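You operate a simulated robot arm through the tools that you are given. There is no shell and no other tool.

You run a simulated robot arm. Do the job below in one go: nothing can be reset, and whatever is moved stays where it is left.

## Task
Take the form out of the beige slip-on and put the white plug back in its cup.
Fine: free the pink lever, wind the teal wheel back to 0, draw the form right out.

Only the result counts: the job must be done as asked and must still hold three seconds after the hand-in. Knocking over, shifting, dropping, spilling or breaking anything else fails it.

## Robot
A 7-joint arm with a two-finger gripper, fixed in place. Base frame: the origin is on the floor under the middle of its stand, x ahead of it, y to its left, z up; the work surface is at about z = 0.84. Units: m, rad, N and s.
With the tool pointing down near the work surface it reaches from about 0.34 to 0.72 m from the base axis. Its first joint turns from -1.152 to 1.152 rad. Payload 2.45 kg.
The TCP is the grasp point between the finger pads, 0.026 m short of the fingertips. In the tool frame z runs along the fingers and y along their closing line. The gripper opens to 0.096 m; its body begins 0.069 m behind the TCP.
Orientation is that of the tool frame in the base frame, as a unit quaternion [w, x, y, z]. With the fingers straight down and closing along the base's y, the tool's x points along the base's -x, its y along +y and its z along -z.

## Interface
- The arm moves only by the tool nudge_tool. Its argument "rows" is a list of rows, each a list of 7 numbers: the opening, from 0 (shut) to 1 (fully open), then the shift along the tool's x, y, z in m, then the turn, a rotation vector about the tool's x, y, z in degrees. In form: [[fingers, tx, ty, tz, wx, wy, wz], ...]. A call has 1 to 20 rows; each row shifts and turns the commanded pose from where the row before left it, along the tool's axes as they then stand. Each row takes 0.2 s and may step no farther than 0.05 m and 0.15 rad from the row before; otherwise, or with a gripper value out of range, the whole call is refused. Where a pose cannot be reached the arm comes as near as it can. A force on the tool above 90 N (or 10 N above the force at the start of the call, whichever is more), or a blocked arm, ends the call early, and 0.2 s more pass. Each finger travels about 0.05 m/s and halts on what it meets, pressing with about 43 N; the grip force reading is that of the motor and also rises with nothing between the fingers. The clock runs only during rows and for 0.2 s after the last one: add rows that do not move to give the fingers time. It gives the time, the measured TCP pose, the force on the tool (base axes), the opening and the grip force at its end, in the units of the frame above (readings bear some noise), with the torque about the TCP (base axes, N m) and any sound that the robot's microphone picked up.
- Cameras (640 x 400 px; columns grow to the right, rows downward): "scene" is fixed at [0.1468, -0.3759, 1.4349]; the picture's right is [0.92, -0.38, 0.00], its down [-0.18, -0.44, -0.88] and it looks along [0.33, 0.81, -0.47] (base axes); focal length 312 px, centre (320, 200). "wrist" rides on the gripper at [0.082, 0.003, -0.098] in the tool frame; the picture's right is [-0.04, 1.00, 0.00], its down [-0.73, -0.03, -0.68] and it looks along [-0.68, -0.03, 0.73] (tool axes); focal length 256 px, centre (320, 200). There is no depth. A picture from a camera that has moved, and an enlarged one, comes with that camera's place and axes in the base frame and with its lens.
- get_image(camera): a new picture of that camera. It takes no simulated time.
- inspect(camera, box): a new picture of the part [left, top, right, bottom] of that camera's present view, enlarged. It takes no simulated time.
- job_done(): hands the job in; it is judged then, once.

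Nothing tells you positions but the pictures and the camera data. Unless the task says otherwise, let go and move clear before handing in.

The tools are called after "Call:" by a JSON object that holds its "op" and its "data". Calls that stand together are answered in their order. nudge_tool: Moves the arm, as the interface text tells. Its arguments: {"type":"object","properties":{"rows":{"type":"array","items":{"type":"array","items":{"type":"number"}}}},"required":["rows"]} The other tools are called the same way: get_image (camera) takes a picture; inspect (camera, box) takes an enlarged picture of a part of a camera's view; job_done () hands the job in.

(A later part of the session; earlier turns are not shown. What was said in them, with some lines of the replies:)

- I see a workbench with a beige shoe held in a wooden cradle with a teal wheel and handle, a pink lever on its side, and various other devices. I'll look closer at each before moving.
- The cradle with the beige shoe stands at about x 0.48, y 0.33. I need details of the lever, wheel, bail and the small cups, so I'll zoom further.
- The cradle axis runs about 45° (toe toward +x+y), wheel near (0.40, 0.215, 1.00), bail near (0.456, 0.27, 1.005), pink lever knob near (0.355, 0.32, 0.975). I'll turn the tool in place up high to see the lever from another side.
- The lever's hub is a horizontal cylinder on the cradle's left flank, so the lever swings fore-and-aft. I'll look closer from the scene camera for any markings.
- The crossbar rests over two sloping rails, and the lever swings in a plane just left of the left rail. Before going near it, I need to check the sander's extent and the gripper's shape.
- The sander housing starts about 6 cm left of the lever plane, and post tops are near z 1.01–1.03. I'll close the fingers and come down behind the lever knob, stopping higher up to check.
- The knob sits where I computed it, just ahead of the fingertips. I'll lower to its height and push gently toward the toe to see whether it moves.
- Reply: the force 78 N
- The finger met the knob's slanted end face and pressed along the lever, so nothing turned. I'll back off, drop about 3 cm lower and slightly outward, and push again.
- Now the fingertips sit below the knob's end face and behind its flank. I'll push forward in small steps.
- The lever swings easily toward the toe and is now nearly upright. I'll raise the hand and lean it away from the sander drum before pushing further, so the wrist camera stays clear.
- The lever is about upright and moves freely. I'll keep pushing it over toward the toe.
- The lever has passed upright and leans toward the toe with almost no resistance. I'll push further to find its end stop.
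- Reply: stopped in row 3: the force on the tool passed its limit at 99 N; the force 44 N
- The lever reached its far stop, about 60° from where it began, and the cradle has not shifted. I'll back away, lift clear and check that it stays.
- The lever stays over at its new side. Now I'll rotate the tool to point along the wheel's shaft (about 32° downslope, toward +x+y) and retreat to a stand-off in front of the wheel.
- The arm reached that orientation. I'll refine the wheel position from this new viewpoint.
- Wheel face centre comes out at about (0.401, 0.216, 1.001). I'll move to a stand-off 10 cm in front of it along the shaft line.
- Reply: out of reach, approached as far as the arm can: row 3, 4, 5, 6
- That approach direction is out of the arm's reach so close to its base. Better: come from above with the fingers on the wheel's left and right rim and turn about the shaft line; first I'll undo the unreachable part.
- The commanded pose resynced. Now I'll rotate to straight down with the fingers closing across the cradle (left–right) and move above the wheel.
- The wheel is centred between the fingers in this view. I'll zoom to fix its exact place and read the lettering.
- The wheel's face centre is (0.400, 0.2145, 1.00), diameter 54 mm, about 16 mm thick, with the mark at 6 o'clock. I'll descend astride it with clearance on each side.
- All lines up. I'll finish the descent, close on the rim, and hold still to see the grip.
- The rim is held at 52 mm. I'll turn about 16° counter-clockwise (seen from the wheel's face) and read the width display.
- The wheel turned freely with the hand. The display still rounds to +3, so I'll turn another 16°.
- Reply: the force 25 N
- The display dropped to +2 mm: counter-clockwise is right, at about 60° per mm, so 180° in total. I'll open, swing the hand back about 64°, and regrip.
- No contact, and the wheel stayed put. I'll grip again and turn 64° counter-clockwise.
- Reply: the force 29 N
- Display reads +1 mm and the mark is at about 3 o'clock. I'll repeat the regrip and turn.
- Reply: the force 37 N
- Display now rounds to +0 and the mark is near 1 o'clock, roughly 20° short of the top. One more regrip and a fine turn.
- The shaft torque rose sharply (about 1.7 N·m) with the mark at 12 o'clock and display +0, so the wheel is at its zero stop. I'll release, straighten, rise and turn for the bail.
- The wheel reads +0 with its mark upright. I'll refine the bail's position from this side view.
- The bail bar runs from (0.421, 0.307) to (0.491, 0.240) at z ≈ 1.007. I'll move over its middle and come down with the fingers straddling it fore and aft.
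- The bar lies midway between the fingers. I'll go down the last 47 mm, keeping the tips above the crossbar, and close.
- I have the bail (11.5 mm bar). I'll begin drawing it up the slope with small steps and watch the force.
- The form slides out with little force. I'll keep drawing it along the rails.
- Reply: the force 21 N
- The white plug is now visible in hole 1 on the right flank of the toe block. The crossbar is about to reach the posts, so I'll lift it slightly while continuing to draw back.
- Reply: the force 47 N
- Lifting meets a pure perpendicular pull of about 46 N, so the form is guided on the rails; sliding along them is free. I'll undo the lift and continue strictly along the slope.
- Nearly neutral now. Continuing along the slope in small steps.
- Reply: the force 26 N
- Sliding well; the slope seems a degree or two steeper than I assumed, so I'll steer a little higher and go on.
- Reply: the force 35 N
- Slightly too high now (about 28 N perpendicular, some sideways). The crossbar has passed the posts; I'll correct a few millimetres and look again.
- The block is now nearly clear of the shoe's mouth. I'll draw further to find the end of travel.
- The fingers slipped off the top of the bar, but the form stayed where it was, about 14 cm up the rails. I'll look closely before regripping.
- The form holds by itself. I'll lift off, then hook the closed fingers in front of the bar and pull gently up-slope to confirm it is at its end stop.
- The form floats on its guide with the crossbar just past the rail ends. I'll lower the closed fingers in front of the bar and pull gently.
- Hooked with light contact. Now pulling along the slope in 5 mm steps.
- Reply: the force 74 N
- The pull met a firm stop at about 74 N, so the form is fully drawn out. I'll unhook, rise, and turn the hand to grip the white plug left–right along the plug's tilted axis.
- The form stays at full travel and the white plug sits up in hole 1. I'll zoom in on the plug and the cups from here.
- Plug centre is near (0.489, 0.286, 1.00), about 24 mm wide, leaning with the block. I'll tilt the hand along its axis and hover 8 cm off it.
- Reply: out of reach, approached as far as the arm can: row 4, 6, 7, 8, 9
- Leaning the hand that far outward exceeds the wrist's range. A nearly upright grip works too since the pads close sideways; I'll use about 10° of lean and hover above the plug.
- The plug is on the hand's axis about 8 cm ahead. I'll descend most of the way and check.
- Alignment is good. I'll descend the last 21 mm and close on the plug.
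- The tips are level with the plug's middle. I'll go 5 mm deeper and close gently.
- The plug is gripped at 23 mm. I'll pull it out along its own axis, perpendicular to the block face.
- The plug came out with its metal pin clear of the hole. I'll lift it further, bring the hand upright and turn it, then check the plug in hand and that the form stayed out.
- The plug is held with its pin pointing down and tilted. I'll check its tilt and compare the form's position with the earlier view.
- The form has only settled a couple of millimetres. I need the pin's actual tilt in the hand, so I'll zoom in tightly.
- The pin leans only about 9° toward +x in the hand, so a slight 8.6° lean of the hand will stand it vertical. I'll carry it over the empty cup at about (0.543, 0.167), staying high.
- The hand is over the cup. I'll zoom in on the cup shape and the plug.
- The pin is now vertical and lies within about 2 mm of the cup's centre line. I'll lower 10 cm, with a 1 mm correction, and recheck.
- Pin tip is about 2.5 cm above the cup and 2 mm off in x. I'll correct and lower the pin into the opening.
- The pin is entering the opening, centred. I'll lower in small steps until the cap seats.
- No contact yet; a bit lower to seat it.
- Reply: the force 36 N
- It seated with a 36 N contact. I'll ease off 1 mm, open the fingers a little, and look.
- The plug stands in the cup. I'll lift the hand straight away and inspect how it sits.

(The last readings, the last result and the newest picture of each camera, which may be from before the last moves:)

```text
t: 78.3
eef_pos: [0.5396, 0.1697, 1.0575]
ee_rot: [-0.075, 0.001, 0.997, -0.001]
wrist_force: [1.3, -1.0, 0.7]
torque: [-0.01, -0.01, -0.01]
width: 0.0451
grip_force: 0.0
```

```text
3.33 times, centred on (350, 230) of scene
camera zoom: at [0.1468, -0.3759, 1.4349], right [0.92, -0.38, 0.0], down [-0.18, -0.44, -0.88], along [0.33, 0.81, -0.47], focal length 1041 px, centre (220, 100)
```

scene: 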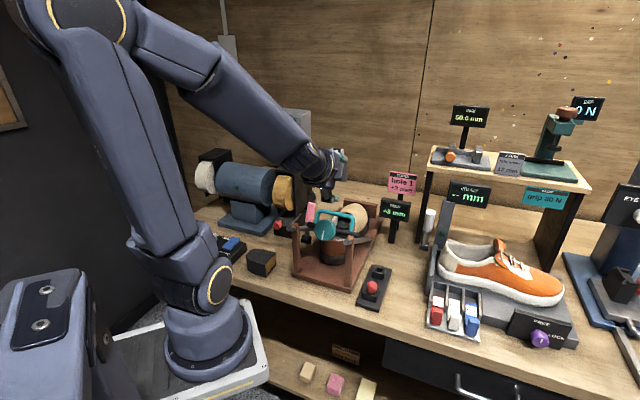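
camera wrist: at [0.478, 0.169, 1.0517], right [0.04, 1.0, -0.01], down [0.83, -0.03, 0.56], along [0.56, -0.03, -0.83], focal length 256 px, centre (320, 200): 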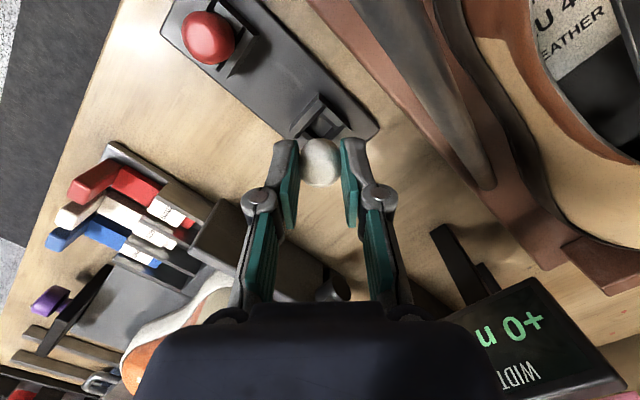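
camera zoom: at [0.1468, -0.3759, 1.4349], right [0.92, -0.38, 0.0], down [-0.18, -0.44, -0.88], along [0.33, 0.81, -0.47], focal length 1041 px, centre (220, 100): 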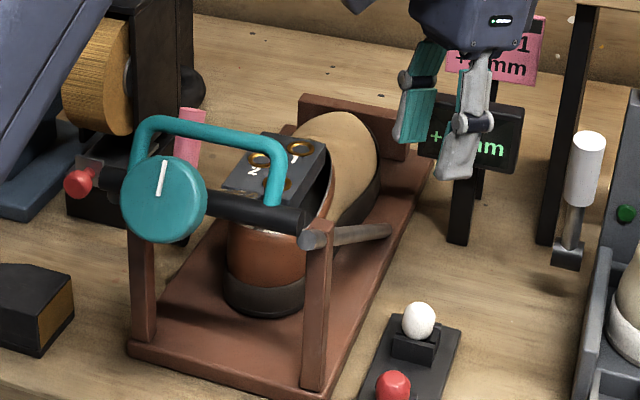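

The white plug sits in its cup just like the red one. The form seems a few millimetres short of its stop after the plug was pulled, so I'll hook the bail once more and draw it fully home.

Call:
{"op": "nudge_tool", "data": {"rows": [[0.3, 0, 0, -0.05, 0, 0, 0], [0.1, 0, 0, -0.05, 0, 0, 0], [0, 0, 0, -0.04, 0, 0, 0], [0, 0, 0, 0, 0, -4.3, 0], [0, 0, 0, 0, 0, -4.3, 0], [0, 0, 0, 0, 0, 0, 7.5], [0, 0, 0, 0, 0, 0, 7.5], [0, 0, 0, 0, 0, 0, 7.5], [0, 0, 0, 0, 0, 0, 7.5], [0, 0, 0, 0, 0, 0, 7.5], [0, 0, 0, 0, 0, 0, 7.5], [0, 0, 0, 0, 0, 0, 0]]}}

```text
t: 80.9
eef_pos: [0.5629, 0.1678, 1.1958]
ee_rot: [0.0, 0.383, 0.924, 0.0]
wrist_force: [-0.2, -0.2, 0.2]
torque: [-0.01, 0.0, 0.0]
width: 0.0
grip_force: 28.5
```

Now over to the bail, staying above everything.

Call:
{"op": "nudge_tool", "data": {"rows": [[0, 0.04, -0.025, 0, 0, 0, 0], [0, 0.04, -0.025, 0, 0, 0, 0], [0, 0.04, -0.025, 0, 0, 0, 0], [0, 0.0278, -0.0167, 0, 0, 0, 0], [0, 0, 0, 0.035, 0, 0, 0], [0, 0, 0, 0, 0, 0, 0]]}}

Call:
{"op": "get_image", "data": {"camera": "wrist"}}

Call:
{"op": "inspect", "data": {"camera": "scene", "box": [280, 170, 400, 260]}}

```text
t: 82.3
eef_pos: [0.3922, 0.2091, 1.1582]
ee_rot: [0.001, 0.382, 0.924, 0.0]
wrist_force: [-0.4, 0.6, 0.3]
torque: [0.0, -0.01, -0.01]
width: 0.0002
grip_force: 28.4
```

```text
taken
camera wrist: at [0.338, 0.2683, 1.2561], right [0.73, 0.68, 0.0], down [0.5, -0.54, 0.68], along [0.46, -0.5, -0.73], focal length 256 px, centre (320, 200)
```

wrist: 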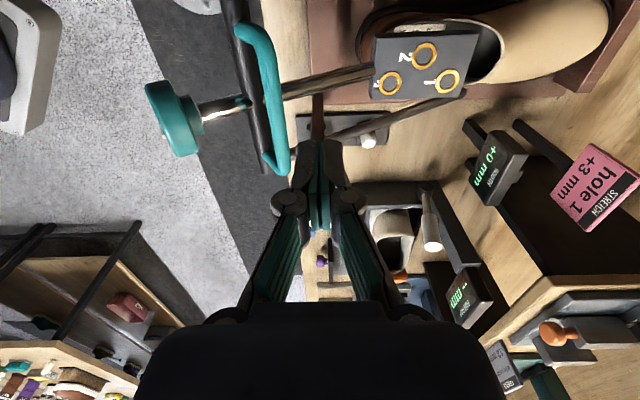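

```text
4.44 times, centred on (340, 215) of scene
camera zoom: at [0.1468, -0.3759, 1.4349], right [0.92, -0.38, 0.0], down [-0.18, -0.44, -0.88], along [0.33, 0.81, -0.47], focal length 1388 px, centre (231, 133)
```

zoom: 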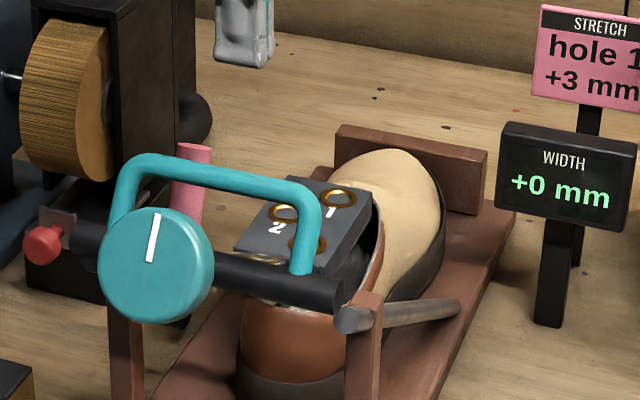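

Bail and fingers are where I expect. Lowering in front of the bar, then pulling along the slope to the stop.

Call:
{"op": "nudge_tool", "data": {"rows": [[0, 0, 0, 0.033, 0, 0, 0], [0, 0, 0, 0.033, 0, 0, 0], [0, 0, -0.008, 0, 0, 0, 0], [0, 0, -0.007, 0, 0, 0, 0], [0, 0, -0.0042, -0.0027, 0, 0, 0], [0, 0, -0.0042, -0.0027, 0, 0, 0], [0, 0, 0, 0, 0, 0, 0]]}}

Call:
{"op": "inspect", "data": {"camera": "scene", "box": [280, 170, 400, 260]}}

```text
t: 83.9
eef_pos: [0.3807, 0.1955, 1.0995]
ee_rot: [0.005, 0.382, 0.924, 0.008]
wrist_force: [28.0, 34.7, -18.2]
torque: [0.69, -0.61, -0.27]
width: 0.0001
grip_force: 28.3
```

```text
4.44 times, centred on (340, 215) of scene
camera zoom: at [0.1479, -0.3746, 1.4352], right [0.92, -0.38, 0.0], down [-0.18, -0.44, -0.88], along [0.33, 0.81, -0.48], focal length 1388 px, centre (231, 133)
```

zoom: 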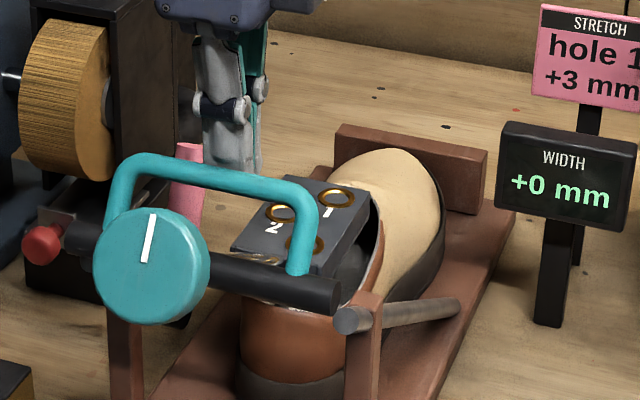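

The stop is reached again (about 48 N at the same spot). I'll unhook gently, rise well clear, and do a final check.

Call:
{"op": "nudge_tool", "data": {"rows": [[0, 0, 0.006, 0, 0, 0, 0], [0, 0, 0.01, 0, 0, 0, 0], [0, 0, 0.006, -0.01, 0, 0, 0], [0, 0, 0, -0.05, 0, 0, 0], [0, 0, 0, -0.05, 0, 0, 0], [0, 0, 0, -0.05, 0, 0, 0], [0, 0, 0, 0, 0, 0, 0], [0, 0, 0, 0, 0, 0, 0], [0, 0, 0, 0, 0, 0, 0], [0, 0, 0, 0, 0, 0, 0], [0, 0, 0, 0, 0, 0, 0]]}}

Call:
{"op": "get_image", "data": {"camera": "scene"}}

Call:
{"op": "inspect", "data": {"camera": "scene", "box": [280, 170, 420, 290]}}

Call:
{"op": "inspect", "data": {"camera": "scene", "box": [355, 245, 415, 305]}}

Call:
{"op": "get_image", "data": {"camera": "wrist"}}

```text
t: 86.3
eef_pos: [0.3932, 0.2095, 1.2578]
ee_rot: [0.001, 0.381, 0.924, -0.001]
wrist_force: [0.3, 0.1, 0.6]
torque: [0.01, -0.04, 0.02]
width: 0.0
grip_force: 28.3
```

```text
taken
```

scene: 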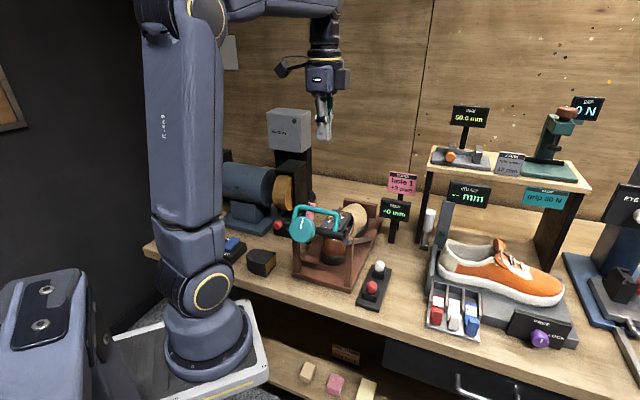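

```text
3.33 times, centred on (350, 230) of scene
camera zoom: at [0.1468, -0.3759, 1.4349], right [0.92, -0.38, 0.0], down [-0.18, -0.44, -0.88], along [0.33, 0.81, -0.47], focal length 1041 px, centre (220, 100)
```

zoom: 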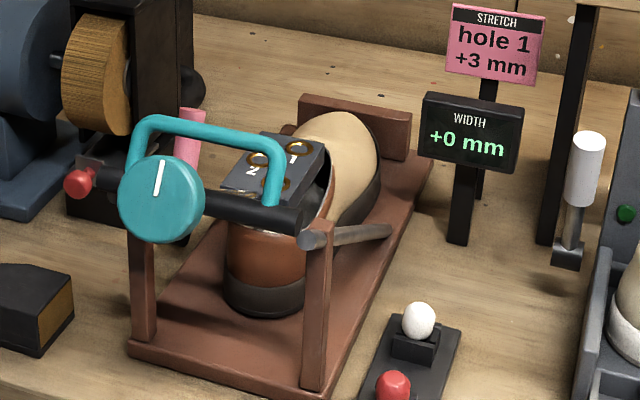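

```text
6.67 times, centred on (385, 275) of scene
camera zoom: at [0.1468, -0.3759, 1.4349], right [0.92, -0.38, 0.0], down [-0.18, -0.44, -0.88], along [0.33, 0.81, -0.47], focal length 2082 px, centre (-113, -300)
```

zoom: 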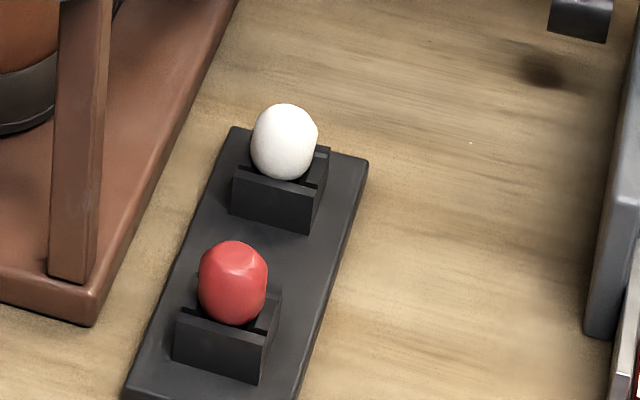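

```text
taken
camera wrist: at [0.3395, 0.2677, 1.3561], right [0.73, 0.68, 0.0], down [0.5, -0.54, 0.68], along [0.46, -0.5, -0.73], focal length 256 px, centre (320, 200)
```

wrist: 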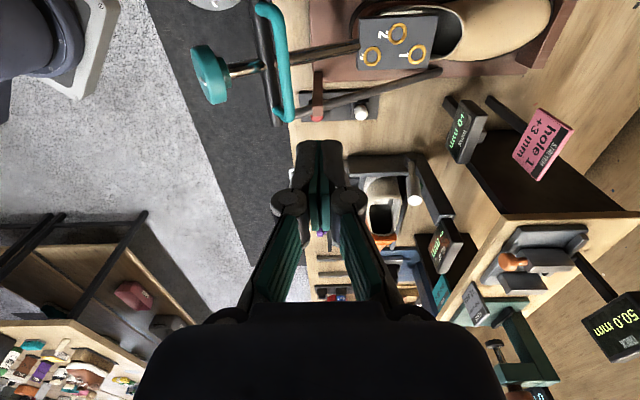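

The job looks complete:
- The pink lever is over on its free side.
- The wheel reads +0 with its mark upright.
- The form is at the end of its travel, clear of the shoe.
- The white plug stands in its cup beside the red one.

The hand is empty and well clear, and nothing else has moved, so I'm handing in.

Call:
{"op": "job_done", "data": {}}

```text
The job is handed in.
```

I freed the pink lever, wound the teal wheel back to 0, drew the form fully out of the beige slip-on and put the white plug back in its cup. The job is handed in; I haven't seen the judging result.

- **Lever:** it swung to its far stop on the toe side and stayed there. The form then slid out, so it is free.
- **Wheel:** it met its zero stop with the mark upright, and the width display reads +0 mm.
- **Form:** it stopped firmly at the end of its travel, with its toe block above the shoe's opening. It slipped back a few millimetres when I pulled the plug, so I drew it to the stop again, and it stayed there in the last pictures.
- **White plug:** I pulled it from hole 1 and lowered it into its cup, where it sits like the red plug beside it.

In the final pictures nothing else looks moved or knocked over, and the gripper was empty and well clear.
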